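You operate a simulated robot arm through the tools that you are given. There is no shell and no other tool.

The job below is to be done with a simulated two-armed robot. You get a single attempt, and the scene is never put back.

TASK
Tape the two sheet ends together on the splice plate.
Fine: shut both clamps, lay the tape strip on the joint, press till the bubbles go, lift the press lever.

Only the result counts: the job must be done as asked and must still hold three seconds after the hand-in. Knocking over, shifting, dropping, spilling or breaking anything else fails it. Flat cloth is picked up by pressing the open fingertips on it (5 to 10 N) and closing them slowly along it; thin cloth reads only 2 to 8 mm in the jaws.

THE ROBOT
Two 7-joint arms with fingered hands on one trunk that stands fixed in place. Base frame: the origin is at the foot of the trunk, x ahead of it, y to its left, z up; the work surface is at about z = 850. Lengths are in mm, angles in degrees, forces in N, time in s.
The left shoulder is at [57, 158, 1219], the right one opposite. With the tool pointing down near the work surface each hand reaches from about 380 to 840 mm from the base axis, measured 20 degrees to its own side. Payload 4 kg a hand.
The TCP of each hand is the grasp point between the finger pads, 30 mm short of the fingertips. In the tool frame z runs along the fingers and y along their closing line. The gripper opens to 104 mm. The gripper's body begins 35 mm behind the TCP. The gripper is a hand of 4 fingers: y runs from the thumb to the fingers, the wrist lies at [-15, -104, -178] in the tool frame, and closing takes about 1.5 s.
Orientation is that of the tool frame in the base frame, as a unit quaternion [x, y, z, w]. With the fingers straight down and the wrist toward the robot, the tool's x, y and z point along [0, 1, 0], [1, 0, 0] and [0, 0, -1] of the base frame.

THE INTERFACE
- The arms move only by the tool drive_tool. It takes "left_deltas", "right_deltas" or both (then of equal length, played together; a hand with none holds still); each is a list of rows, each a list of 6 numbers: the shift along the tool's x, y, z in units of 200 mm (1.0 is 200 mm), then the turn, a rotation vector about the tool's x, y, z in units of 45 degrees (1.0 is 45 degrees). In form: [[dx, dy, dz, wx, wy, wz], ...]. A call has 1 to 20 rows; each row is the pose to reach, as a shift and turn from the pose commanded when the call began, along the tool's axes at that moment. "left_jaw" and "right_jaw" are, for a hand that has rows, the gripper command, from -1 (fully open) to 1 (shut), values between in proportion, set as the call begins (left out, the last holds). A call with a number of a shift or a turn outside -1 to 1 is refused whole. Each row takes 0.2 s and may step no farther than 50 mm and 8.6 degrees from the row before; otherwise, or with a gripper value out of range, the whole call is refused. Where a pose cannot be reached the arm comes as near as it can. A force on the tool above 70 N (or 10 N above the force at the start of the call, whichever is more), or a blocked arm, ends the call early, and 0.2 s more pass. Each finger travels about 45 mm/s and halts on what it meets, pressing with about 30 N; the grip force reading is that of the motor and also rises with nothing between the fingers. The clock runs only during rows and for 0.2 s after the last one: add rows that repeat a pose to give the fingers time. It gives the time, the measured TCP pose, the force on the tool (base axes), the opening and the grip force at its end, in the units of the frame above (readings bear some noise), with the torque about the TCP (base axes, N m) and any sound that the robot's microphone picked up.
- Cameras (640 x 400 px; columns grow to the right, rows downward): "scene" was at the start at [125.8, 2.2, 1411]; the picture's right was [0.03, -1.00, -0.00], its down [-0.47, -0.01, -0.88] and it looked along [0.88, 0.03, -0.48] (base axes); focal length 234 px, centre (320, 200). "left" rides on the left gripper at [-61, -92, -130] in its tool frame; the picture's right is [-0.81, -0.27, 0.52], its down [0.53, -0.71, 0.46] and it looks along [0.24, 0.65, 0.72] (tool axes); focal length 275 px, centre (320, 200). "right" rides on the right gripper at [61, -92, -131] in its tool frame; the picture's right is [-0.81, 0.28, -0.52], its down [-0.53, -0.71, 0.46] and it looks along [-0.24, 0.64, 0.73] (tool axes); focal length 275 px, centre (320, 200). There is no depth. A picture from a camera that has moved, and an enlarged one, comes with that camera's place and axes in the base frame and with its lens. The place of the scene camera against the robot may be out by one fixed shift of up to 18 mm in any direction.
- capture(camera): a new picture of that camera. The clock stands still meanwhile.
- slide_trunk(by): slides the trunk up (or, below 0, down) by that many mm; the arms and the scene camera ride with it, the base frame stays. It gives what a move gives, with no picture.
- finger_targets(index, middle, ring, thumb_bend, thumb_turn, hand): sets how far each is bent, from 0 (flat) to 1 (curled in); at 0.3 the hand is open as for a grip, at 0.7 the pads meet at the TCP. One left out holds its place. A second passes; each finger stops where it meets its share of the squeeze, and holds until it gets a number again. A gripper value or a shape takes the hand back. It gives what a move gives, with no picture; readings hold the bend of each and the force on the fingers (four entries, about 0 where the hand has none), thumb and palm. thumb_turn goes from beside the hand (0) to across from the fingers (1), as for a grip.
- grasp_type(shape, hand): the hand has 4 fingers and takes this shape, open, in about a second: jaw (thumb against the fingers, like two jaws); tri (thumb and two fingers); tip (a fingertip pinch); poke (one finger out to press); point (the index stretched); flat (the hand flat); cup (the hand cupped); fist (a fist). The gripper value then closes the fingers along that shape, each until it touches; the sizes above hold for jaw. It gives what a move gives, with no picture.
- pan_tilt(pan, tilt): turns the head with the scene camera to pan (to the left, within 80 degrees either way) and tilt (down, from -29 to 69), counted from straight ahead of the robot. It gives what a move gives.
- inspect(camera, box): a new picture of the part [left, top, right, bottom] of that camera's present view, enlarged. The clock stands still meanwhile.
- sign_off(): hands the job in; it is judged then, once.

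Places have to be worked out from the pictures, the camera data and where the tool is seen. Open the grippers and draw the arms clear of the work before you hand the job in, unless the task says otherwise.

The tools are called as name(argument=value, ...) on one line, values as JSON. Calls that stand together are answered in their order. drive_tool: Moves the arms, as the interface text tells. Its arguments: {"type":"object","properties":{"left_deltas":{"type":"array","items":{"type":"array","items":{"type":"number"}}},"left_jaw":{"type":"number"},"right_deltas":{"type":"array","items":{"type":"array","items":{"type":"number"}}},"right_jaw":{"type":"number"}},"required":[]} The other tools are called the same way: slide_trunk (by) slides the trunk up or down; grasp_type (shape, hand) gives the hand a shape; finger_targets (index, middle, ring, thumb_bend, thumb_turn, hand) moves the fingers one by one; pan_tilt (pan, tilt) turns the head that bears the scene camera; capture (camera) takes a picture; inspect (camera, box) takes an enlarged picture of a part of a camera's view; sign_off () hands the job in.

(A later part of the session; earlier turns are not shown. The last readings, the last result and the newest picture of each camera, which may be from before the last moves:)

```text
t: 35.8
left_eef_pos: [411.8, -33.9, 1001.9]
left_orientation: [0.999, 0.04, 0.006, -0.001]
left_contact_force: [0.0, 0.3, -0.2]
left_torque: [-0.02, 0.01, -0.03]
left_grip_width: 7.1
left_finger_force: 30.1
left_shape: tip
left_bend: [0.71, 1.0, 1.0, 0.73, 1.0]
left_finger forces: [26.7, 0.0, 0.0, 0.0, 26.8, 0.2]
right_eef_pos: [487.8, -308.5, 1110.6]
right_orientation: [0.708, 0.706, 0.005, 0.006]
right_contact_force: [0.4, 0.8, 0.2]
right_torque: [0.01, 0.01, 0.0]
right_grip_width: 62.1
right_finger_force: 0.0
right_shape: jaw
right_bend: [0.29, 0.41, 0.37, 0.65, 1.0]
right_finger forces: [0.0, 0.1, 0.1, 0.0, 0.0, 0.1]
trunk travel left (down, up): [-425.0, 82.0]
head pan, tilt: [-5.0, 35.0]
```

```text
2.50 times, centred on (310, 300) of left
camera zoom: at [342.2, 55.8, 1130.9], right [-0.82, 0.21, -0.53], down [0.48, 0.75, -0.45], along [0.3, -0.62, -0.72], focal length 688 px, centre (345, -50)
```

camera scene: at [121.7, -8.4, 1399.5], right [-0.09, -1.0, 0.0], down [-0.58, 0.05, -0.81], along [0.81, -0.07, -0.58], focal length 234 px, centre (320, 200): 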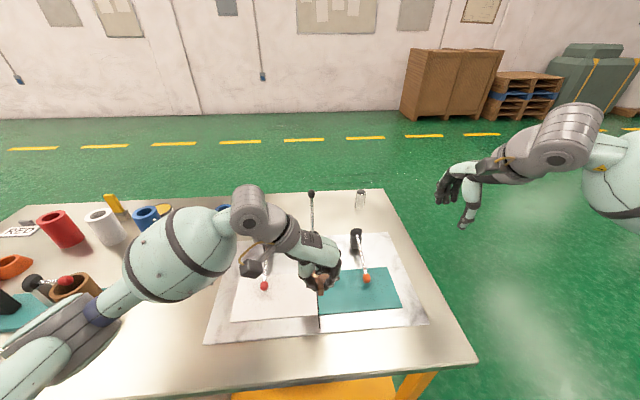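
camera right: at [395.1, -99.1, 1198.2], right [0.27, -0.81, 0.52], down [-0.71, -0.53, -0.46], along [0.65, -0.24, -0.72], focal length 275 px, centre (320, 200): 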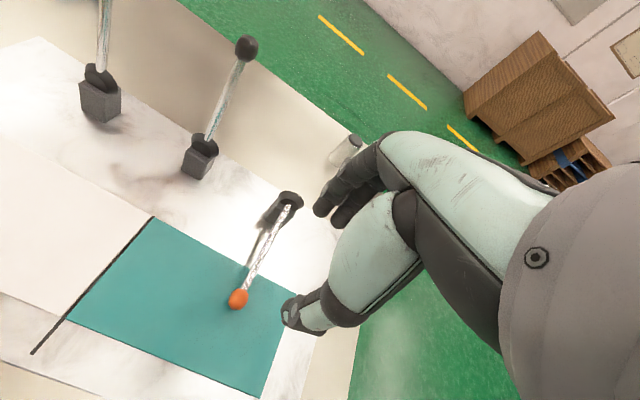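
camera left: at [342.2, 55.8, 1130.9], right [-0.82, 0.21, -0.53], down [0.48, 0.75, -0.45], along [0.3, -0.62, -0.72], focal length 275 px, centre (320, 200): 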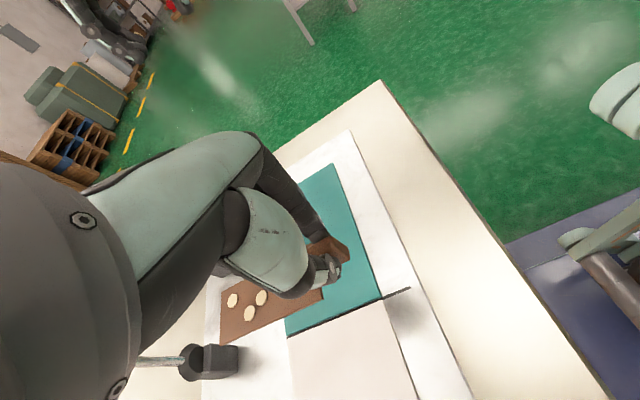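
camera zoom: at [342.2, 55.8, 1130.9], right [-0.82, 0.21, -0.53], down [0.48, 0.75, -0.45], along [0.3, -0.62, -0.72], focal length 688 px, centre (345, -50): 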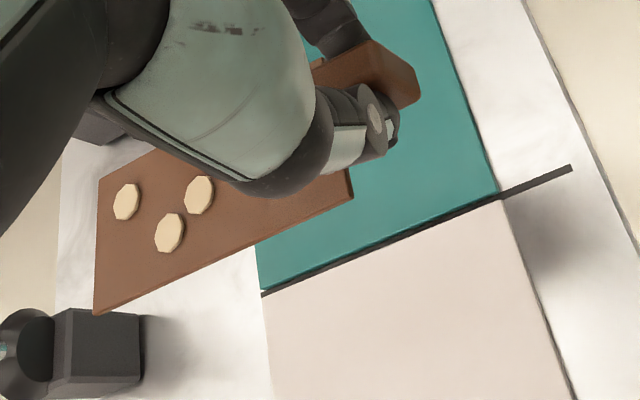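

In the left view the strip is centred near (476, -30) with yaw ≈0°, right over the joint (y≈-27 to -30). I lower it to ~15 mm above the sheets, shifting +1.5 mm in y.

drive_tool(left_deltas=[[0, -0.004, 0.15, 0, 0, 0], [0, -0.008, 0.3, 0, 0, 0], [0, -0.008, 0.4, 0, 0, 0], [0, -0.008, 0.45, 0, 0, 0], [0, -0.008, 0.45, 0, 0, 0]])

inspect(camera="left", box=[200, 200, 420, 380])

inspect(camera="scene", box=[250, 220, 400, 340])

```text
t: 37.0
left_eef_pos: [412.8, -29.9, 910.4]
left_orientation: [0.999, 0.039, 0.006, -0.001]
left_contact_force: [-0.6, 0.1, -0.1]
left_torque: [0.0, 0.01, 0.01]
left_grip_width: 7.1
left_finger_force: 29.6
left_shape: tip
left_bend: [0.71, 1.0, 1.0, 0.73, 1.0]
left_finger forces: [26.7, 0.1, 0.1, 0.0, 26.8, 0.1]
right_eef_pos: [488.9, -309.7, 1110.8]
right_orientation: [0.708, 0.706, 0.004, 0.004]
right_contact_force: [-0.1, -0.5, -0.3]
right_torque: [-0.02, 0.0, -0.01]
right_grip_width: 62.1
right_finger_force: 0.0
right_shape: jaw
right_bend: [0.29, 0.41, 0.37, 0.65, 1.0]
right_finger forces: [0.0, 0.0, 0.0, 0.0, 0.0, 0.0]
trunk travel left (down, up): [-425.0, 82.0]
head pan, tilt: [-5.0, 35.0]
```

```text
2.22 times, centred on (310, 290) of left
camera zoom: at [344.7, 58.7, 1040.5], right [-0.82, 0.21, -0.53], down [0.48, 0.75, -0.45], along [0.3, -0.62, -0.72], focal length 612 px, centre (342, 0)
```

zoom: 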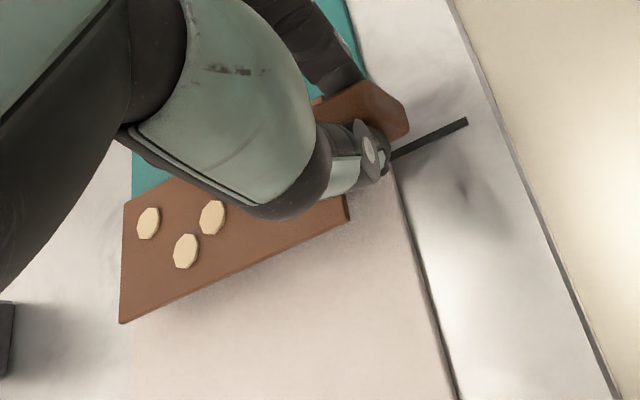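

```text
3.33 times, centred on (325, 280) of scene
camera zoom: at [121.7, -8.5, 1399.5], right [-0.09, -1.0, 0.0], down [-0.58, 0.05, -0.81], along [0.81, -0.07, -0.58], focal length 781 px, centre (303, -67)
```

zoom: 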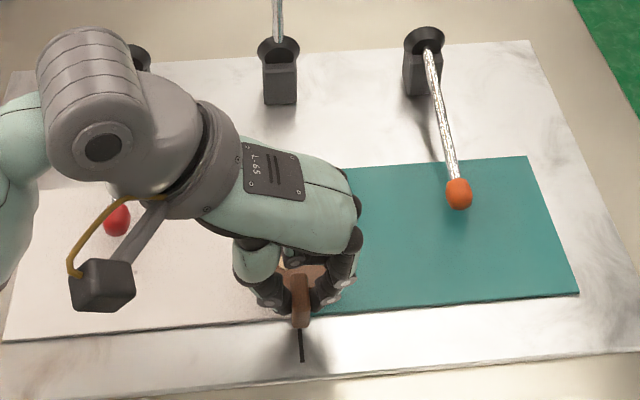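

Strip centre ≈(479, -28), joint ≈-27 in the same view: well aligned. I lower slowly 9 mm and read the force.

drive_tool(left_deltas=[[0, -0.003, 0.015, 0, 0, 0], [0, -0.003, 0.03, 0, 0, 0], [0, -0.003, 0.045, 0, 0, 0], [0, -0.003, 0.045, 0, 0, 0]])

inspect(camera="left", box=[200, 200, 420, 380])

```text
t: 38.0
left_eef_pos: [413.6, -30.3, 902.0]
left_orientation: [0.999, 0.04, 0.006, 0.0]
left_contact_force: [0.4, -0.6, -0.8]
left_torque: [0.02, 0.01, 0.01]
left_grip_width: 7.1
left_finger_force: 29.8
left_shape: tip
left_bend: [0.71, 1.0, 1.0, 0.73, 1.0]
left_finger forces: [26.7, 0.1, 0.1, 0.1, 26.7, 0.1]
right_eef_pos: [488.1, -310.5, 1110.8]
right_orientation: [0.708, 0.706, 0.004, 0.005]
right_contact_force: [0.0, -0.1, 0.3]
right_torque: [0.0, -0.02, 0.0]
right_grip_width: 62.2
right_finger_force: 0.2
right_shape: jaw
right_bend: [0.29, 0.41, 0.37, 0.65, 1.0]
right_finger forces: [0.0, 0.1, 0.1, 0.1, 0.0, 0.1]
trunk travel left (down, up): [-425.0, 82.0]
head pan, tilt: [-5.0, 35.0]
```

```text
2.22 times, centred on (310, 290) of left
camera zoom: at [344.2, 58.9, 1031.7], right [-0.82, 0.21, -0.53], down [0.48, 0.75, -0.45], along [0.3, -0.62, -0.72], focal length 612 px, centre (342, 0)
```

zoom: 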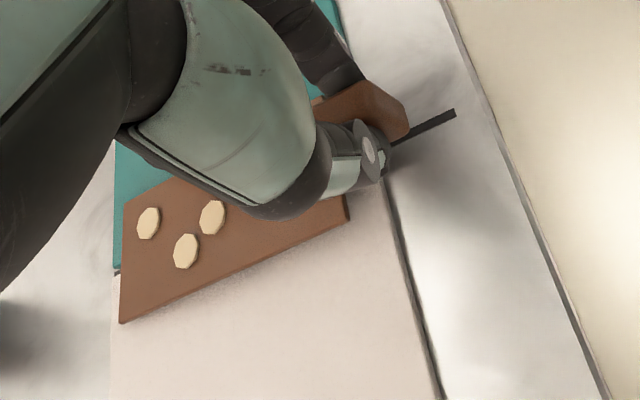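

The joint enters under the middle of the strip's far edge. I keep lowering slowly until contact shows.

drive_tool(left_deltas=[[0, 0, 0.01, 0, 0, 0], [0, 0, 0.02, 0, 0, 0], [0, 0, 0.025, 0, 0, 0], [0, 0, 0.025, 0, 0, 0]])

inspect(camera="left", box=[200, 200, 420, 380])

```text
t: 39.0
left_eef_pos: [413.2, -29.9, 897.1]
left_orientation: [0.999, 0.04, 0.006, 0.001]
left_contact_force: [-0.7, 0.0, -0.3]
left_torque: [-0.02, -0.01, 0.02]
left_grip_width: 6.9
left_finger_force: 30.2
left_shape: tip
left_bend: [0.71, 1.0, 1.0, 0.73, 1.0]
left_finger forces: [26.6, 0.1, 0.0, 0.0, 26.5, 0.0]
right_eef_pos: [487.3, -308.6, 1111.3]
right_orientation: [0.707, 0.707, 0.004, 0.005]
right_contact_force: [-0.9, -0.4, 0.0]
right_torque: [-0.01, -0.01, 0.0]
right_grip_width: 62.1
right_finger_force: 0.0
right_shape: jaw
right_bend: [0.29, 0.41, 0.37, 0.65, 1.0]
right_finger forces: [0.1, 0.0, 0.0, 0.0, 0.0, 0.1]
trunk travel left (down, up): [-425.0, 82.0]
head pan, tilt: [-5.0, 35.0]
```

```text
2.22 times, centred on (310, 290) of left
camera zoom: at [344.0, 58.8, 1026.7], right [-0.82, 0.21, -0.53], down [0.48, 0.75, -0.45], along [0.3, -0.62, -0.72], focal length 612 px, centre (342, 0)
```

zoom: 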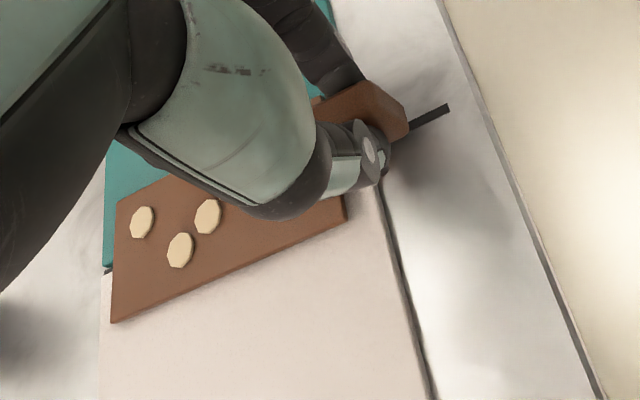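

The far end of the strip has started to bear (it tilts slightly in the pinch). I lower 3 mm more.

drive_tool(left_deltas=[[0, 0, 0.008, 0, 0, 0], [0, 0, 0.015, 0, 0, 0], [0, 0, 0.015, 0, 0, 0]])

inspect(camera="left", box=[200, 200, 420, 380])

inspect(camera="scene", box=[280, 260, 380, 350])

```text
t: 39.8
left_eef_pos: [413.2, -31.9, 894.7]
left_orientation: [0.999, 0.039, 0.006, 0.002]
left_contact_force: [-0.2, 0.7, 6.0]
left_torque: [0.02, -0.01, 0.03]
left_grip_width: 7.5
left_finger_force: 29.6
left_shape: tip
left_bend: [0.71, 1.0, 1.0, 0.73, 1.0]
left_finger forces: [27.6, 0.0, 0.1, 0.0, 28.5, 0.1]
right_eef_pos: [487.1, -309.5, 1111.2]
right_orientation: [0.708, 0.706, 0.003, 0.005]
right_contact_force: [0.3, 1.4, 0.2]
right_torque: [-0.02, 0.02, 0.02]
right_grip_width: 61.7
right_finger_force: 0.0
right_shape: jaw
right_bend: [0.29, 0.41, 0.37, 0.65, 1.0]
right_finger forces: [0.0, 0.0, 0.1, 0.1, 0.0, 0.0]
trunk travel left (down, up): [-425.0, 82.0]
head pan, tilt: [-5.0, 35.0]
```

```text
2.22 times, centred on (310, 290) of left
camera zoom: at [343.5, 58.2, 1024.5], right [-0.82, 0.21, -0.53], down [0.48, 0.75, -0.45], along [0.3, -0.62, -0.72], focal length 612 px, centre (342, 0)
```

zoom: 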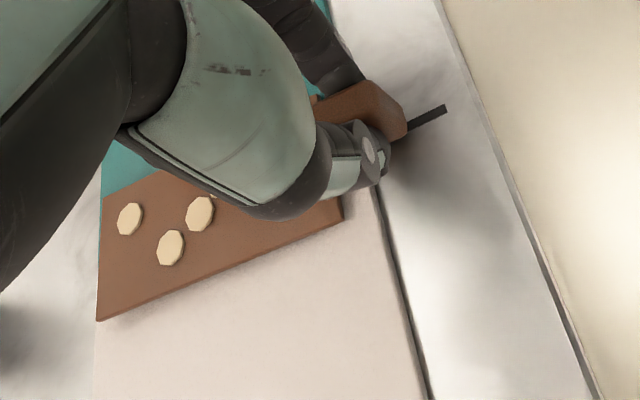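

```text
4.44 times, centred on (330, 305) of scene
camera zoom: at [121.1, -8.2, 1399.6], right [-0.09, -1.0, 0.0], down [-0.58, 0.05, -0.81], along [0.81, -0.07, -0.58], focal length 1041 px, centre (276, -267)
```

zoom: 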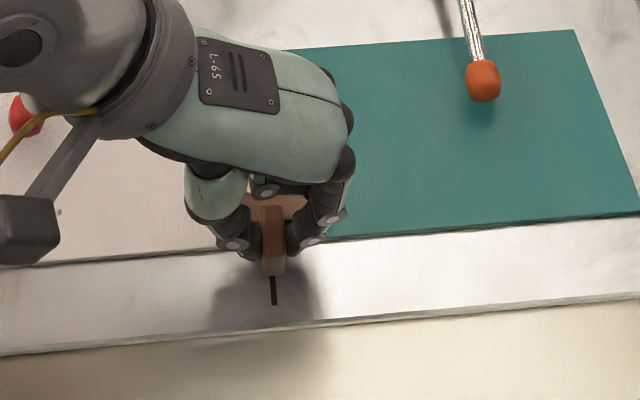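

Contact reads 6 N and the strip lies flat over the joint (about x 430–530, centred y≈-28). I open the pinch to release the tab.

drive_tool(left_deltas=[[0, 0, 0, 0, 0, 0], [0, 0, 0, 0, 0, 0], [0, 0, 0, 0, 0, 0], [0, 0, 0, 0, 0, 0]], left_jaw=0.35)

inspect(camera="left", box=[200, 200, 420, 380])

inspect(camera="scene", box=[280, 260, 380, 350])

```text
t: 40.8
left_eef_pos: [413.4, -30.2, 893.8]
left_orientation: [0.999, 0.04, 0.004, 0.001]
left_contact_force: [-0.2, 0.3, 0.2]
left_torque: [-0.01, -0.02, -0.01]
left_grip_width: 33.5
left_finger_force: 0.0
left_shape: tip
left_bend: [0.73, 0.98, 0.99, 0.74, 1.0]
left_finger forces: [0.1, 0.1, 0.0, 0.0, 0.0, 0.0]
right_eef_pos: [488.3, -309.3, 1110.1]
right_orientation: [0.708, 0.706, 0.004, 0.005]
right_contact_force: [-0.4, -0.7, 0.0]
right_torque: [-0.01, -0.02, -0.01]
right_grip_width: 62.2
right_finger_force: 0.1
right_shape: jaw
right_bend: [0.29, 0.41, 0.37, 0.65, 1.0]
right_finger forces: [0.0, 0.0, 0.1, 0.1, 0.1, 0.0]
trunk travel left (down, up): [-425.0, 82.0]
head pan, tilt: [-5.0, 35.0]
```

```text
2.22 times, centred on (310, 290) of left
camera zoom: at [343.9, 58.2, 1023.9], right [-0.82, 0.21, -0.53], down [0.48, 0.75, -0.45], along [0.3, -0.62, -0.72], focal length 612 px, centre (342, 0)
```

zoom: 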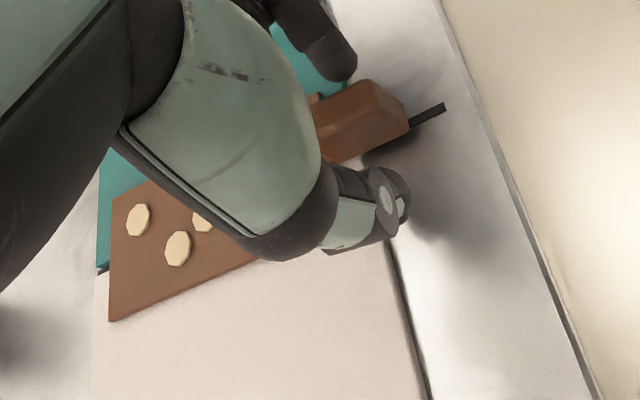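

```text
4.44 times, centred on (330, 305) of scene
camera zoom: at [121.9, -8.4, 1399.4], right [-0.09, -1.0, 0.0], down [-0.58, 0.05, -0.81], along [0.81, -0.07, -0.58], focal length 1041 px, centre (276, -267)
```

zoom: 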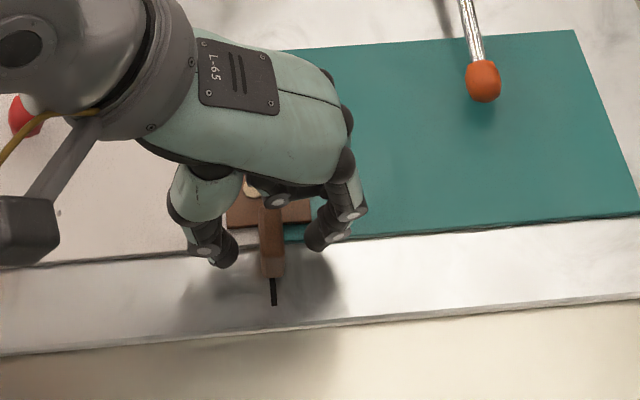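

The strip dropped flat, tab free between the fingers. I raise the left hand straight up slowly, then check the tape.

drive_tool(left_deltas=[[0, 0, -0.05, 0, 0, 0], [0, 0, -0.12, 0, 0, 0], [0, 0, -0.25, 0, 0, 0], [0, 0, -0.45, 0, 0, 0], [0, 0, -0.65, 0, 0, 0]])

drive_tool(left_deltas=[[0, -0.2, 0, 0, 0, 0], [0, -0.4, 0, 0, 0, 0], [0, -0.6, 0, 0, 0, 0], [0, -0.8, 0, 0, 0, 0], [0, -1.0, 0, 0, 0, 0]])

inspect(camera="scene", box=[200, 180, 440, 350])

capture(camera="left")

```text
t: 42.0
left_eef_pos: [411.5, -30.8, 1025.0]
left_orientation: [0.999, 0.039, 0.005, -0.001]
left_contact_force: [0.4, 0.1, -1.0]
left_torque: [0.0, 0.05, 0.04]
left_grip_width: 33.4
left_finger_force: 0.0
left_shape: tip
left_bend: [0.73, 0.98, 0.99, 0.74, 1.0]
left_finger forces: [0.1, 0.1, 0.1, 0.0, 0.0, 0.0]
right_eef_pos: [487.5, -308.7, 1110.4]
right_orientation: [0.707, 0.707, 0.004, 0.005]
right_contact_force: [0.1, -0.6, 0.0]
right_torque: [0.0, 0.03, -0.02]
right_grip_width: 62.0
right_finger_force: 0.1
right_shape: jaw
right_bend: [0.29, 0.41, 0.37, 0.65, 1.0]
right_finger forces: [0.0, 0.0, 0.0, 0.0, 0.0, 0.0]
trunk travel left (down, up): [-425.0, 82.0]
head pan, tilt: [-5.0, 35.0]
```

```text
t: 43.2
left_eef_pos: [392.1, 169.3, 1022.6]
left_orientation: [0.999, 0.039, 0.007, 0.001]
left_contact_force: [-0.6, -0.2, 0.2]
left_torque: [0.0, -0.03, -0.02]
left_grip_width: 33.4
left_finger_force: 0.1
left_shape: tip
left_bend: [0.73, 0.98, 0.99, 0.74, 1.0]
left_finger forces: [0.0, 0.0, 0.1, 0.1, 0.0, 0.0]
right_eef_pos: [485.9, -309.2, 1112.0]
right_orientation: [0.707, 0.707, 0.004, 0.005]
right_contact_force: [-0.3, -0.5, 0.2]
right_torque: [0.0, 0.0, -0.01]
right_grip_width: 62.3
right_finger_force: 0.2
right_shape: jaw
right_bend: [0.29, 0.41, 0.37, 0.65, 1.0]
right_finger forces: [0.1, 0.0, 0.0, 0.1, 0.1, 0.0]
trunk travel left (down, up): [-425.0, 82.0]
head pan, tilt: [-5.0, 35.0]
```

```text
2.35 times, centred on (320, 265) of scene
camera zoom: at [120.4, -7.2, 1399.6], right [-0.09, -1.0, 0.0], down [-0.58, 0.05, -0.81], along [0.81, -0.07, -0.58], focal length 551 px, centre (320, 47)
```

zoom: 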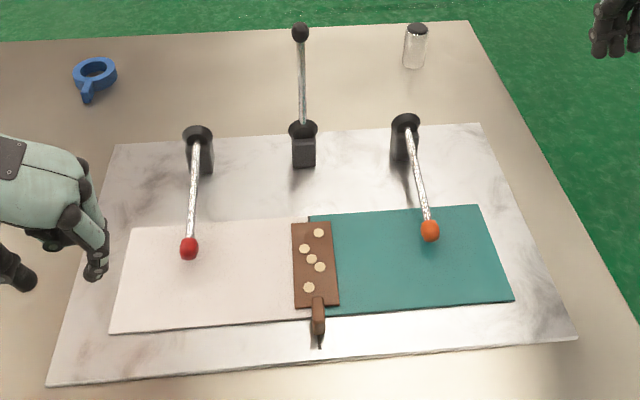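

```text
taken
camera left: at [322.9, 259.2, 1153.2], right [-0.82, 0.21, -0.53], down [0.48, 0.75, -0.45], along [0.3, -0.62, -0.72], focal length 275 px, centre (320, 200)
```

left: 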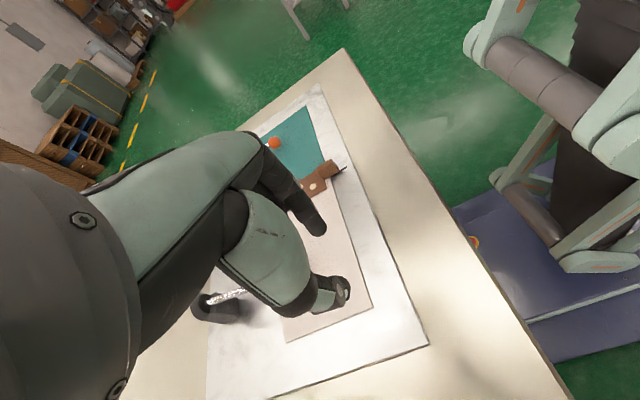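

The tape lies on the joint. I enlarge to check its alignment and whether the clamps are fully down.

inspect(camera="scene", box=[290, 260, 360, 330])

inspect(camera="scene", box=[250, 220, 320, 300])

inspect(camera="scene", box=[330, 220, 400, 300])

```text
5.71 times, centred on (325, 295) of scene
camera zoom: at [120.4, -7.2, 1399.6], right [-0.09, -1.0, 0.0], down [-0.58, 0.05, -0.81], along [0.81, -0.07, -0.58], focal length 1339 px, centre (291, -343)
```

zoom: 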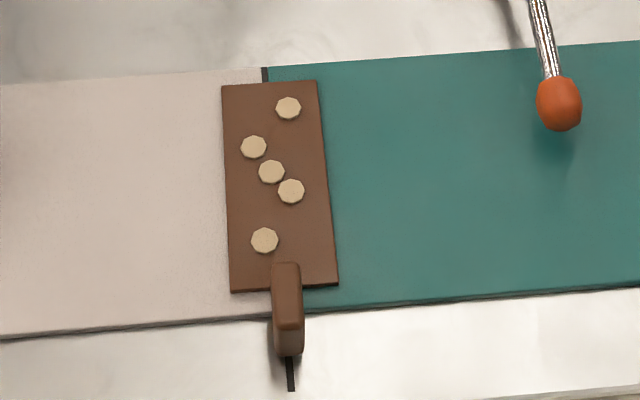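

```text
5.00 times, centred on (285, 260) of scene
camera zoom: at [120.4, -7.2, 1399.6], right [-0.09, -1.0, 0.0], down [-0.58, 0.05, -0.81], along [0.81, -0.07, -0.58], focal length 1172 px, centre (495, -100)
```

zoom: 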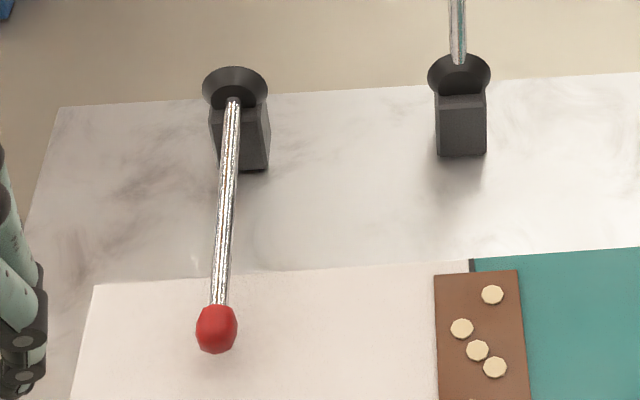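

```text
5.00 times, centred on (365, 260) of scene
camera zoom: at [120.4, -7.2, 1399.6], right [-0.09, -1.0, 0.0], down [-0.58, 0.05, -0.81], along [0.81, -0.07, -0.58], focal length 1172 px, centre (95, -100)
```

zoom: 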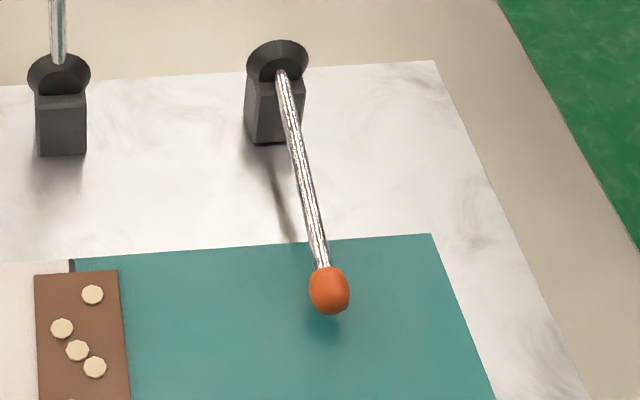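

The tape is centred on the joint within ~2 mm and the five bubbles show. Next is the black press lever in line with the joint. I'll hold its knob from the sides, so I turn the right hand 90° (wrist to the right) out in the clear and use the tip pinch.

drive_tool(right_deltas=[[0, 0, 0, 0, 0, -0.166], [0, 0, 0, 0, 0, -0.333], [0, 0, 0, 0, 0, -0.5], [0, 0, 0, 0, 0, -0.666], [0, 0, 0, 0, 0, -0.833], [0, 0, 0, 0, 0, -1.0]], left_deltas=[[0, -0.1, -0.05, 0, 0, 0], [0, -0.2, -0.1, 0, 0, 0], [0, -0.3, -0.15, 0, 0, 0], [0, -0.4, -0.2, 0, 0, 0], [0, -0.5, -0.2, 0, 0, 0], [0, -0.55, -0.2, 0, 0, 0]])

drive_tool(right_deltas=[[0, 0, 0, 0, 0, -0.166], [0, 0, 0, 0, 0, -0.333], [0, 0, 0, 0, 0, -0.5], [0, 0, 0, 0, 0, -0.666], [0, 0, 0, 0, 0, -0.833], [0, 0, 0, 0, 0, -1.0]])

grasp_type(hand="right", shape="tip")

capture(camera="right")

capture(camera="scene")

```text
t: 44.6
left_eef_pos: [388.5, 278.8, 1062.8]
left_orientation: [0.999, 0.039, 0.006, -0.001]
left_contact_force: [0.9, 0.1, 1.0]
left_torque: [0.0, -0.02, 0.0]
left_grip_width: 33.6
left_finger_force: 0.1
left_shape: tip
left_bend: [0.73, 0.98, 0.99, 0.74, 1.0]
left_finger forces: [0.0, 0.0, 0.1, 0.1, 0.0, 0.0]
right_eef_pos: [454.6, -286.8, 1100.9]
right_orientation: [0.436, 0.9, 0.0, 0.009]
right_contact_force: [0.8, 0.4, -0.3]
right_torque: [0.01, 0.04, -0.04]
right_grip_width: 62.1
right_finger_force: 0.1
right_shape: jaw
right_bend: [0.29, 0.41, 0.37, 0.65, 1.0]
right_finger forces: [0.1, 0.1, 0.0, 0.0, 0.0, 0.0]
right hand out of reach, approached as far as the arm can: row 5, 6
trunk travel left (down, up): [-425.0, 82.0]
head pan, tilt: [-5.0, 35.0]
```

```text
t: 46.0
left_eef_pos: [389.8, 281.0, 1061.7]
left_orientation: [0.999, 0.039, 0.004, 0.001]
left_contact_force: [-0.5, 0.0, -0.3]
left_torque: [-0.02, 0.0, -0.02]
left_grip_width: 33.8
left_finger_force: 0.0
left_shape: tip
left_bend: [0.73, 0.98, 0.99, 0.74, 1.0]
left_finger forces: [0.0, 0.1, 0.0, 0.1, 0.1, 0.0]
right_eef_pos: [317.4, -155.1, 1186.8]
right_orientation: [0.063, 0.998, -0.007, 0.004]
right_contact_force: [-0.7, 0.5, 0.7]
right_torque: [0.0, 0.0, -0.01]
right_grip_width: 62.6
right_finger_force: 0.0
right_shape: jaw
right_bend: [0.29, 0.41, 0.37, 0.65, 1.0]
right_finger forces: [0.0, 0.0, 0.0, 0.1, 0.0, 0.0]
right hand out of reach, approached as far as the arm can: row 1, 2, 3, 4, 5, 6
trunk travel left (down, up): [-425.0, 82.0]
head pan, tilt: [-5.0, 35.0]
```

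```text
t: 46.9
left_eef_pos: [388.2, 278.4, 1062.0]
left_orientation: [0.999, 0.039, 0.006, -0.001]
left_contact_force: [-0.6, -0.2, -0.1]
left_torque: [-0.01, -0.04, 0.01]
left_grip_width: 33.5
left_finger_force: 0.0
left_shape: tip
left_bend: [0.73, 0.98, 0.99, 0.74, 1.0]
left_finger forces: [0.0, 0.0, 0.1, 0.1, 0.1, 0.0]
right_eef_pos: [314.8, -156.5, 1184.4]
right_orientation: [0.065, 0.998, -0.008, 0.005]
right_contact_force: [-0.2, 0.2, -0.7]
right_torque: [0.01, 0.01, -0.02]
right_grip_width: 103.9
right_finger_force: 0.1
right_shape: tip
right_bend: [0.3, 0.98, 0.99, 0.3, 0.98]
right_finger forces: [0.0, 0.1, 0.0, 0.0, 0.1, 0.0]
trunk travel left (down, up): [-425.0, 82.0]
head pan, tilt: [-5.0, 35.0]
```

```text
taken
camera right: at [240.2, -238.1, 1315.6], right [0.83, 0.18, 0.52], down [0.44, -0.78, -0.44], along [0.33, 0.6, -0.73], focal length 275 px, centre (320, 200)
```

right: 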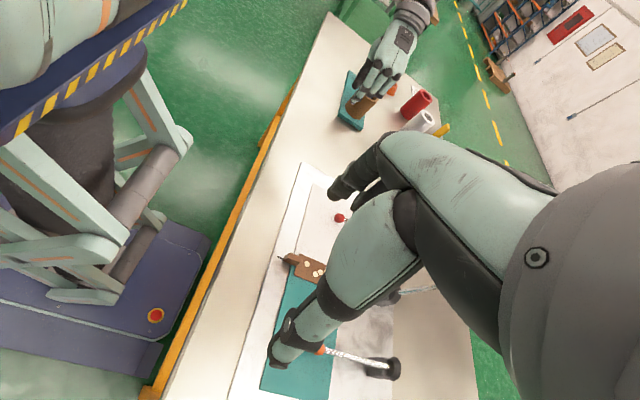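

```text
taken
camera scene: at [121.3, -8.6, 1399.5], right [-0.09, -1.0, 0.0], down [-0.58, 0.05, -0.81], along [0.81, -0.07, -0.58], focal length 234 px, centre (320, 200)
```

scene: 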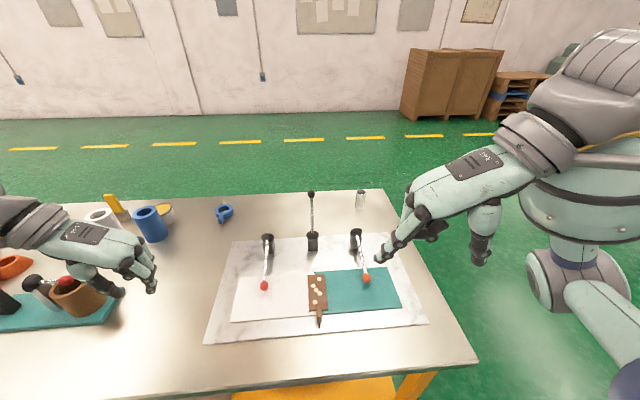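

The right arm ran into a reach limit while turning: it ended at (315, -156, 1184) with the turn ~83° done and touched nothing. I make a small probing move forward to see how it continues from here.

drive_tool(right_deltas=[[-0.1, 0, 0, 0, 0, 0], [-0.2, 0, 0, 0, 0, 0]])

```text
t: 47.5
left_eef_pos: [389.2, 278.6, 1061.2]
left_orientation: [0.999, 0.039, 0.005, 0.0]
left_contact_force: [-0.1, -0.4, 0.1]
left_torque: [-0.01, -0.03, -0.03]
left_grip_width: 33.7
left_finger_force: 0.1
left_shape: tip
left_bend: [0.73, 0.98, 0.99, 0.74, 1.0]
left_finger forces: [0.0, 0.0, 0.1, 0.0, 0.0, 0.1]
right_eef_pos: [324.1, -147.7, 1200.3]
right_orientation: [0.06, 0.998, -0.004, 0.008]
right_contact_force: [-0.6, 0.3, -0.1]
right_torque: [0.05, 0.01, -0.01]
right_grip_width: 103.8
right_finger_force: 0.1
right_shape: tip
right_bend: [0.3, 0.98, 0.99, 0.3, 0.98]
right_finger forces: [0.0, 0.0, 0.0, 0.0, 0.1, 0.1]
right hand out of reach, approached as far as the arm can: row 1, 2
trunk travel left (down, up): [-425.0, 82.0]
head pan, tilt: [-5.0, 35.0]
```

It is still at a joint limit. I turn the hand back by about 45° to free the arm.

drive_tool(right_deltas=[[0, 0, 0, 0, 0, 0.166], [0, 0, 0, 0, 0, 0.333], [0, 0, 0, 0, 0, 0.5], [0, 0, 0, 0, 0, 0.666], [0, 0, 0, 0, 0, 0.833], [0, 0, 0, 0, 0, 1.0]])

capture(camera="scene")

```text
t: 48.9
left_eef_pos: [387.6, 277.8, 1062.7]
left_orientation: [0.999, 0.04, 0.005, 0.0]
left_contact_force: [0.2, 0.0, -0.7]
left_torque: [0.01, -0.01, 0.01]
left_grip_width: 34.0
left_finger_force: 0.0
left_shape: tip
left_bend: [0.73, 0.98, 0.99, 0.74, 1.0]
left_finger forces: [0.0, 0.0, 0.1, 0.0, 0.0, 0.0]
right_eef_pos: [327.0, -150.3, 1200.5]
right_orientation: [0.438, 0.899, 0.0, 0.008]
right_contact_force: [-0.5, 0.0, -0.3]
right_torque: [-0.01, 0.0, 0.01]
right_grip_width: 103.9
right_finger_force: 0.1
right_shape: tip
right_bend: [0.3, 0.98, 0.99, 0.3, 0.98]
right_finger forces: [0.0, 0.1, 0.1, 0.0, 0.1, 0.0]
trunk travel left (down, up): [-425.0, 82.0]
head pan, tilt: [-5.0, 35.0]
```

```text
taken
camera scene: at [121.6, -8.0, 1399.5], right [-0.09, -1.0, 0.0], down [-0.58, 0.05, -0.81], along [0.81, -0.07, -0.58], focal length 234 px, centre (320, 200)
```

scene: 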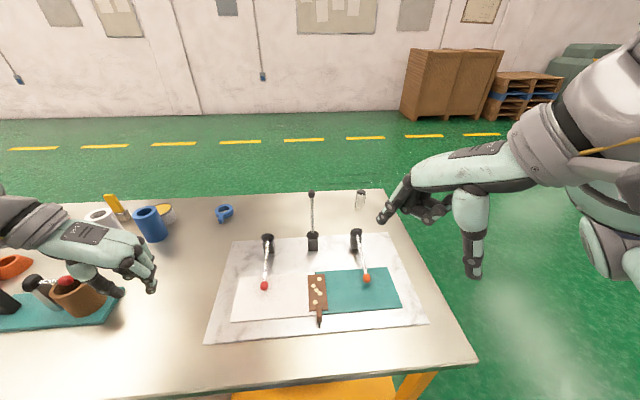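

The turn back worked and the arm is free again. I move forward to about (487, -150, 1140), half-turned, before trying the remaining turn there.

drive_tool(right_deltas=[[-0.123, 0.157, 0.075, 0, 0, 0], [-0.246, 0.315, 0.15, 0, 0, 0], [-0.37, 0.473, 0.225, 0, 0, 0], [-0.493, 0.63, 0.3, 0, 0, 0], [-0.493, 0.63, 0.3, 0, 0, 0]])

```text
t: 50.1
left_eef_pos: [387.5, 278.7, 1061.1]
left_orientation: [0.999, 0.039, 0.006, 0.0]
left_contact_force: [-0.6, -0.6, -0.2]
left_torque: [-0.02, 0.04, 0.01]
left_grip_width: 34.0
left_finger_force: 0.0
left_shape: tip
left_bend: [0.73, 0.98, 0.99, 0.74, 1.0]
left_finger forces: [0.0, 0.0, 0.0, 0.0, 0.0, 0.0]
right_eef_pos: [486.4, -149.6, 1141.4]
right_orientation: [0.437, 0.899, -0.001, 0.009]
right_contact_force: [-0.8, -0.2, 0.2]
right_torque: [0.0, -0.01, 0.0]
right_grip_width: 103.9
right_finger_force: 0.1
right_shape: tip
right_bend: [0.3, 0.98, 0.99, 0.3, 0.98]
right_finger forces: [0.1, 0.0, 0.0, 0.0, 0.0, 0.1]
trunk travel left (down, up): [-425.0, 82.0]
head pan, tilt: [-5.0, 35.0]
```

It moved freely. I now go toward (560, -40) above the sheets (well above the black knob) while finishing the turn.

drive_tool(right_deltas=[[0.04, 0.12, 0, 0, 0, 0], [0.08, 0.24, 0, 0, 0, 0], [0.12, 0.37, 0, 0, 0, 0], [0.16, 0.5, 0, 0, 0, 0], [0.205, 0.63, 0, 0, 0, 0], [0.205, 0.63, 0, 0, 0, -0.166], [0.205, 0.63, 0, 0, 0, -0.333], [0.205, 0.63, 0, 0, 0, -0.5], [0.205, 0.63, 0, 0, 0, -0.666], [0.205, 0.63, 0, 0, 0, -0.833]])

capture(camera="scene")

```text
t: 52.3
left_eef_pos: [385.8, 277.4, 1064.7]
left_orientation: [0.999, 0.038, 0.007, -0.001]
left_contact_force: [-1.1, 0.7, 1.2]
left_torque: [-0.01, -0.06, 0.04]
left_grip_width: 33.8
left_finger_force: 0.1
left_shape: tip
left_bend: [0.73, 0.98, 0.99, 0.74, 1.0]
left_finger forces: [0.1, 0.0, 0.0, 0.0, 0.0, 0.0]
right_eef_pos: [515.6, -38.4, 1130.9]
right_orientation: [0.225, 0.969, -0.009, 0.101]
right_contact_force: [0.6, -2.0, -9.1]
right_torque: [0.22, -0.1, -0.02]
right_grip_width: 104.1
right_finger_force: 0.1
right_shape: tip
right_bend: [0.3, 0.98, 0.99, 0.3, 0.98]
right_finger forces: [0.0, 0.0, 0.1, 0.1, 0.0, 0.1]
right hand out of reach, approached as far as the arm can: row 8, 9, 10
trunk travel left (down, up): [-425.0, 82.0]
head pan, tilt: [-5.0, 35.0]
```

```text
taken
camera scene: at [118.3, -9.0, 1400.2], right [-0.09, -1.0, 0.0], down [-0.58, 0.05, -0.81], along [0.81, -0.07, -0.58], focal length 234 px, centre (320, 200)
```

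scene: 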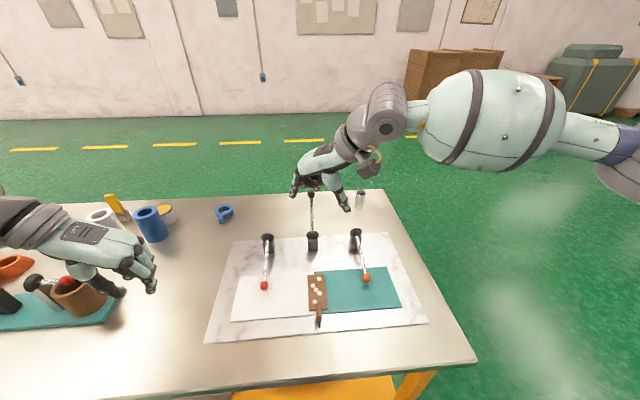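

The right arm can't complete this turn, but the left arm holds this orientation well, so I'll use the left hand for the press lever. First I withdraw the right hand to the right, turning it back.

drive_tool(right_deltas=[[-0.06, -0.15, -0.1, 0, 0, 0.13], [-0.12, -0.31, -0.15, 0, 0, 0.26], [-0.19, -0.47, -0.15, 0, 0, 0.4], [-0.25, -0.63, -0.15, 0, 0, 0.53], [-0.32, -0.79, -0.15, 0, 0, 0.66], [-0.385, -0.94, -0.15, 0, 0, 0.8]])

capture(camera="scene")

```text
t: 53.7
left_eef_pos: [388.6, 278.1, 1061.6]
left_orientation: [0.999, 0.038, 0.005, -0.001]
left_contact_force: [0.3, -0.1, 0.0]
left_torque: [0.0, -0.01, 0.01]
left_grip_width: 33.6
left_finger_force: 0.1
left_shape: tip
left_bend: [0.73, 0.98, 0.99, 0.74, 1.0]
left_finger forces: [0.1, 0.1, 0.1, 0.0, 0.0, 0.1]
right_eef_pos: [497.5, -240.2, 1160.4]
right_orientation: [0.516, 0.851, 0.011, 0.098]
right_contact_force: [0.7, 0.5, 0.5]
right_torque: [0.01, -0.01, -0.01]
right_grip_width: 104.0
right_finger_force: 0.1
right_shape: tip
right_bend: [0.3, 0.98, 0.99, 0.3, 0.98]
right_finger forces: [0.0, 0.0, 0.0, 0.0, 0.1, 0.1]
trunk travel left (down, up): [-425.0, 82.0]
head pan, tilt: [-5.0, 35.0]
```

```text
taken
camera scene: at [120.9, -9.3, 1399.5], right [-0.09, -1.0, 0.0], down [-0.58, 0.05, -0.81], along [0.81, -0.07, -0.58], focal length 234 px, centre (320, 200)
```

scene: 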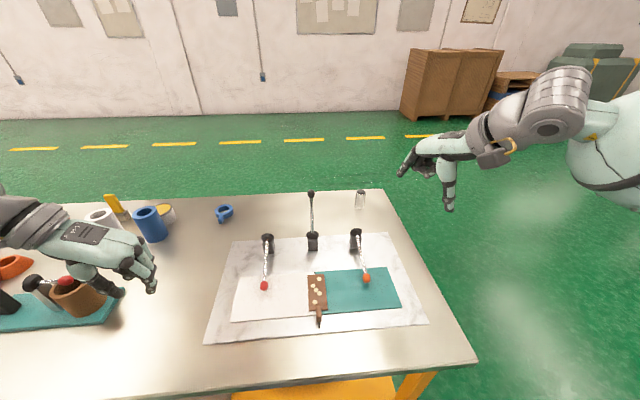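

The right hand is clear and nothing has moved. I bring the left hand up and over toward the black knob (651, -29), with the pinch opened to ~60 mm, and shift the right hand a little farther away.

drive_tool(left_deltas=[[0.08, 0.1, -0.15, 0, 0, 0], [0.2, 0.26, -0.25, 0, 0, 0], [0.33, 0.45, -0.34, 0, 0, 0], [0.46, 0.63, -0.34, 0, 0, 0], [0.6, 0.82, -0.34, 0, 0, 0]], left_jaw=-0.15, right_deltas=[[-0.09, -0.04, -0.02, 0, 0, 0], [-0.18, -0.08, -0.03, 0, 0, 0], [-0.27, -0.13, -0.045, 0, 0, 0], [-0.37, -0.175, -0.065, 0, 0, 0], [-0.37, -0.175, -0.065, 0, 0, 0]])

drive_tool(left_deltas=[[0.12, 0.16, 0, 0, 0, 0], [0.24, 0.33, 0, 0, 0, 0], [0.36, 0.5, 0, 0, 0, 0], [0.48, 0.66, 0, 0, 0, 0], [0.587, 0.81, 0, 0, 0, 0], [0.587, 0.81, 0, 0, 0, 0]])

capture(camera="left")

capture(camera="scene")

```text
t: 54.9
left_eef_pos: [521.0, 123.7, 1134.0]
left_orientation: [0.999, 0.039, 0.005, -0.002]
left_contact_force: [-0.3, 0.0, 0.8]
left_torque: [0.05, 0.02, -0.03]
left_grip_width: 59.3
left_finger_force: 0.0
left_shape: tip
left_bend: [0.31, 0.98, 0.99, 0.66, 1.0]
left_finger forces: [0.1, 0.0, 0.0, 0.0, 0.0, 0.0]
right_eef_pos: [500.7, -321.0, 1179.8]
right_orientation: [0.514, 0.852, 0.01, 0.097]
right_contact_force: [0.8, -0.3, 0.3]
right_torque: [0.01, 0.04, 0.03]
right_grip_width: 103.9
right_finger_force: 0.0
right_shape: tip
right_bend: [0.3, 0.98, 0.99, 0.3, 0.98]
right_finger forces: [0.1, 0.1, 0.1, 0.1, 0.0, 0.0]
trunk travel left (down, up): [-425.0, 82.0]
head pan, tilt: [-5.0, 35.0]
```

```text
t: 56.3
left_eef_pos: [651.2, -27.2, 1135.0]
left_orientation: [0.999, 0.04, 0.007, 0.001]
left_contact_force: [0.0, 0.2, -0.8]
left_torque: [-0.02, -0.03, 0.03]
left_grip_width: 59.5
left_finger_force: 0.0
left_shape: tip
left_bend: [0.31, 0.98, 0.99, 0.66, 1.0]
left_finger forces: [0.1, 0.1, 0.0, 0.0, 0.1, 0.0]
right_eef_pos: [497.9, -319.8, 1181.1]
right_orientation: [0.515, 0.852, 0.009, 0.097]
right_contact_force: [-0.5, 0.2, 0.2]
right_torque: [-0.01, 0.0, 0.0]
right_grip_width: 104.1
right_finger_force: 0.1
right_shape: tip
right_bend: [0.3, 0.98, 0.99, 0.3, 0.98]
right_finger forces: [0.1, 0.0, 0.1, 0.1, 0.0, 0.0]
trunk travel left (down, up): [-425.0, 82.0]
head pan, tilt: [-5.0, 35.0]
```

```text
taken
camera left: at [581.5, 61.5, 1264.7], right [-0.82, 0.21, -0.53], down [0.48, 0.75, -0.45], along [0.3, -0.62, -0.72], focal length 275 px, centre (320, 200)
```

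left: 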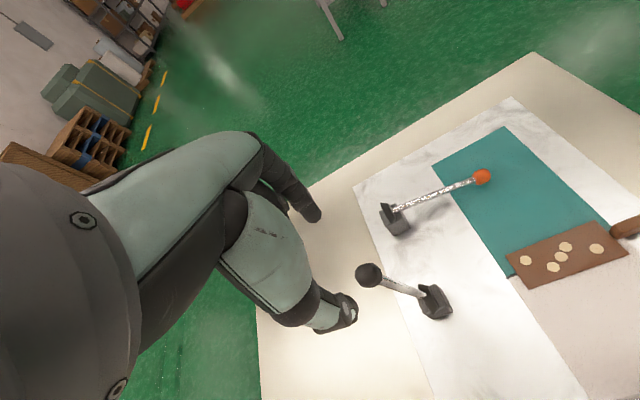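

```text
taken
camera scene: at [121.3, -7.0, 1399.5], right [-0.09, -1.0, 0.0], down [-0.58, 0.05, -0.81], along [0.81, -0.07, -0.58], focal length 234 px, centre (320, 200)
```

scene: 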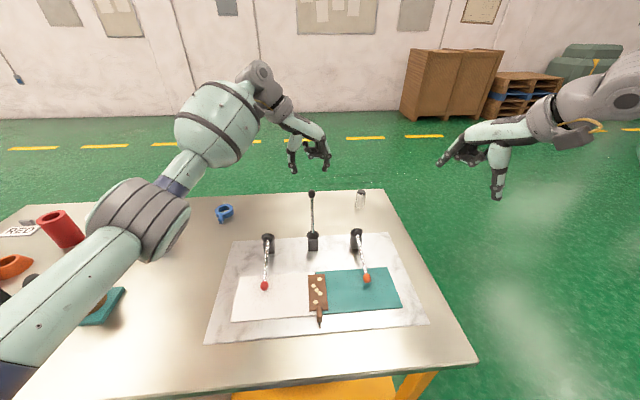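

The black knob computes to (652, -31), right below the left TCP. I lower so the fingertips are ~7 mm below the knob's centre, still open.

drive_tool(left_deltas=[[0, 0.01, 0.1, 0, 0, 0], [0, 0.015, 0.2, 0, 0, 0], [0, 0.015, 0.3, 0, 0, 0], [0, 0.015, 0.385, 0, 0, 0], [0, 0.015, 0.385, 0, 0, 0]])

capture(camera="left")

inspect(camera="scene", box=[270, 140, 370, 260])

```text
t: 57.5
left_eef_pos: [651.8, -30.1, 1057.8]
left_orientation: [0.999, 0.039, 0.006, 0.0]
left_contact_force: [0.1, -0.2, 0.2]
left_torque: [0.0, -0.03, 0.0]
left_grip_width: 59.4
left_finger_force: 0.1
left_shape: tip
left_bend: [0.31, 0.98, 0.99, 0.66, 1.0]
left_finger forces: [0.0, 0.1, 0.0, 0.0, 0.1, 0.1]
right_eef_pos: [498.4, -320.2, 1181.9]
right_orientation: [0.515, 0.852, 0.01, 0.097]
right_contact_force: [-1.0, -0.4, -0.1]
right_torque: [0.0, 0.02, 0.01]
right_grip_width: 104.1
right_finger_force: 0.1
right_shape: tip
right_bend: [0.3, 0.98, 0.99, 0.3, 0.98]
right_finger forces: [0.0, 0.0, 0.0, 0.1, 0.0, 0.0]
trunk travel left (down, up): [-425.0, 82.0]
head pan, tilt: [-5.0, 35.0]
```

```text
taken
camera left: at [582.5, 58.8, 1187.5], right [-0.82, 0.21, -0.53], down [0.48, 0.75, -0.45], along [0.3, -0.62, -0.72], focal length 275 px, centre (320, 200)
```

left: 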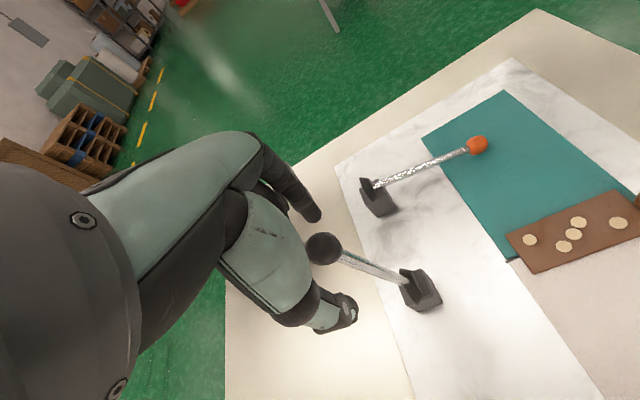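

```text
3.33 times, centred on (320, 200) of scene
camera zoom: at [121.7, -8.3, 1399.5], right [-0.09, -1.0, 0.0], down [-0.58, 0.05, -0.81], along [0.81, -0.07, -0.58], focal length 781 px, centre (320, 200)
```

zoom: 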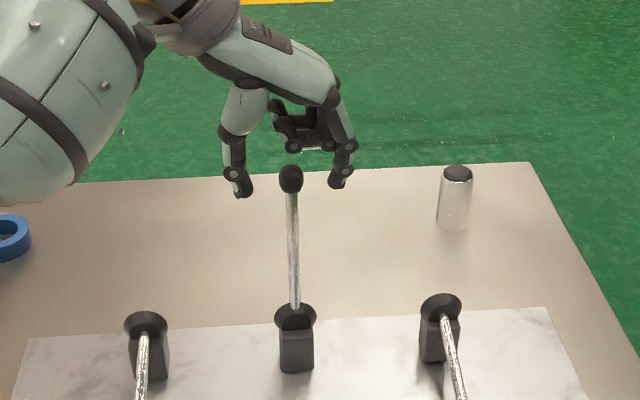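

The knob is centred between thumb and index. I close the pinch on it.

drive_tool(left_deltas=[[0, 0, 0, 0, 0, 0], [0, 0, 0, 0, 0, 0], [0, 0, 0, 0, 0, 0], [0, 0, 0, 0, 0, 0], [0, 0, 0, 0, 0, 0], [0, 0, 0, 0, 0, 0]], left_jaw=1.0)

inspect(camera="scene", box=[270, 140, 370, 260])

inspect(camera="left", box=[240, 180, 460, 360])

```text
t: 58.9
left_eef_pos: [652.4, -30.1, 1057.9]
left_orientation: [0.999, 0.039, 0.006, 0.0]
left_contact_force: [-0.5, 0.4, -0.6]
left_torque: [-0.04, 0.0, -0.01]
left_grip_width: 14.8
left_finger_force: 29.6
left_shape: tip
left_bend: [0.72, 1.0, 1.0, 0.74, 1.0]
left_finger forces: [26.5, 0.0, 0.0, 0.0, 26.6, 0.0]
right_eef_pos: [497.4, -319.6, 1179.8]
right_orientation: [0.515, 0.851, 0.009, 0.097]
right_contact_force: [-0.1, 0.2, -0.1]
right_torque: [-0.01, 0.0, 0.03]
right_grip_width: 103.9
right_finger_force: 0.0
right_shape: tip
right_bend: [0.3, 0.98, 0.99, 0.3, 0.98]
right_finger forces: [0.0, 0.1, 0.1, 0.0, 0.1, 0.0]
trunk travel left (down, up): [-425.0, 82.0]
head pan, tilt: [-5.0, 35.0]
```

```text
3.33 times, centred on (320, 200) of scene
camera zoom: at [122.1, -8.4, 1399.4], right [-0.09, -1.0, 0.0], down [-0.58, 0.05, -0.81], along [0.81, -0.07, -0.58], focal length 781 px, centre (320, 200)
```

zoom: 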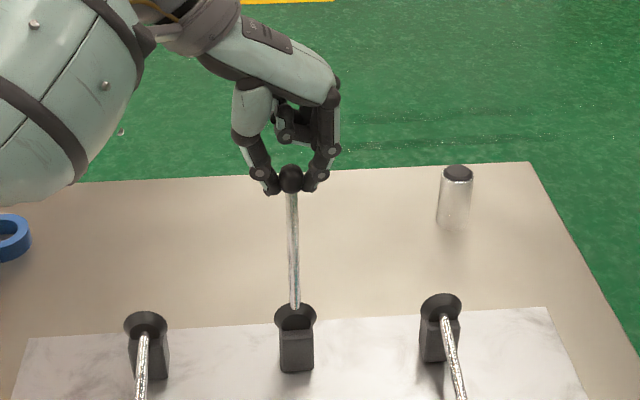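

```text
2.22 times, centred on (350, 270) of left
camera zoom: at [582.8, 58.7, 1187.3], right [-0.82, 0.21, -0.53], down [0.48, 0.75, -0.45], along [0.3, -0.62, -0.72], focal length 612 px, centre (253, 44)
```

zoom: 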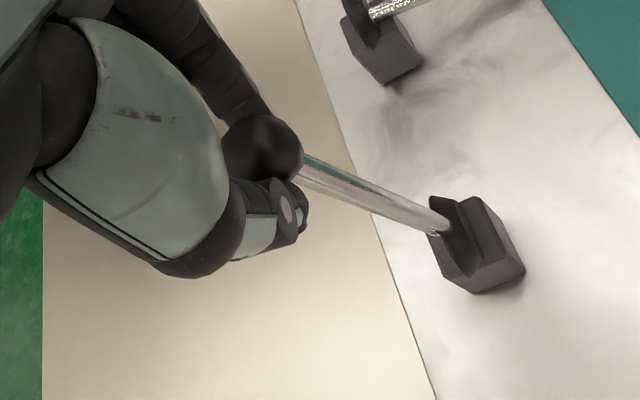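

The knob is held by index and thumb (26.5 N each). I swing the press lever toward the robot along its arc (pivot ≈(631, 896), radius ≈138 mm), first to about 27°.

drive_tool(left_deltas=[[-0.065, -0.005, -0.0065, 0, 0, 0], [-0.125, -0.01, -0.007, 0, 0, 0], [-0.185, -0.0145, -0.0025, 0, 0, 0], [-0.244, -0.019, 0.0075, 0, 0, 0], [-0.302, -0.0236, 0.0225, 0, 0, 0], [-0.359, -0.028, 0.043, 0, 0, 0], [-0.414, -0.032, 0.068, 0, 0, 0]])

inspect(camera="scene", box=[250, 150, 390, 300])

inspect(camera="left", box=[240, 180, 460, 360])

```text
t: 60.5
left_eef_pos: [565.8, -29.4, 1042.3]
left_orientation: [0.999, 0.04, 0.006, 0.0]
left_contact_force: [2.0, 0.8, 0.9]
left_torque: [-0.06, -0.22, 0.04]
left_grip_width: 14.9
left_finger_force: 30.0
left_shape: tip
left_bend: [0.72, 1.0, 1.0, 0.74, 1.0]
left_finger forces: [27.0, 0.0, 0.0, 0.1, 27.5, 0.0]
right_eef_pos: [497.8, -321.3, 1180.1]
right_orientation: [0.515, 0.851, 0.01, 0.097]
right_contact_force: [-0.4, -0.1, -0.5]
right_torque: [-0.03, 0.03, -0.03]
right_grip_width: 104.4
right_finger_force: 0.1
right_shape: tip
right_bend: [0.3, 0.98, 0.99, 0.3, 0.98]
right_finger forces: [0.0, 0.1, 0.1, 0.0, 0.0, 0.1]
trunk travel left (down, up): [-425.0, 82.0]
head pan, tilt: [-5.0, 35.0]
```

```text
2.67 times, centred on (320, 225) of scene
camera zoom: at [121.8, -8.2, 1399.4], right [-0.09, -1.0, 0.0], down [-0.58, 0.05, -0.81], along [0.81, -0.07, -0.58], focal length 625 px, centre (320, 133)
```

zoom: 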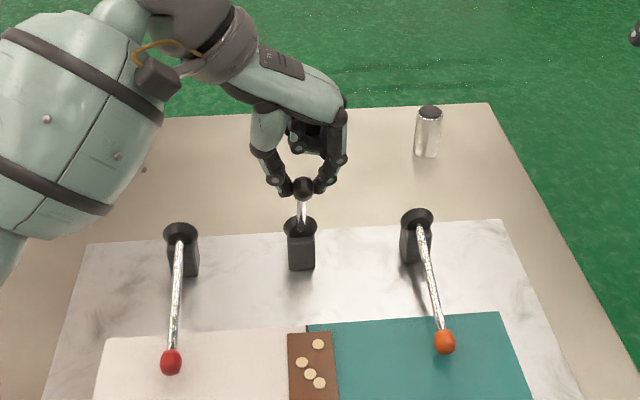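

```text
2.22 times, centred on (350, 270) of left
camera zoom: at [497.2, 58.8, 1172.5], right [-0.82, 0.21, -0.53], down [0.48, 0.75, -0.45], along [0.3, -0.62, -0.72], focal length 612 px, centre (253, 44)
```

zoom: 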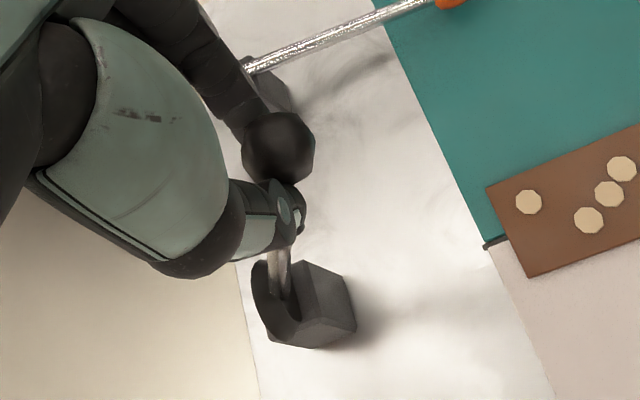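

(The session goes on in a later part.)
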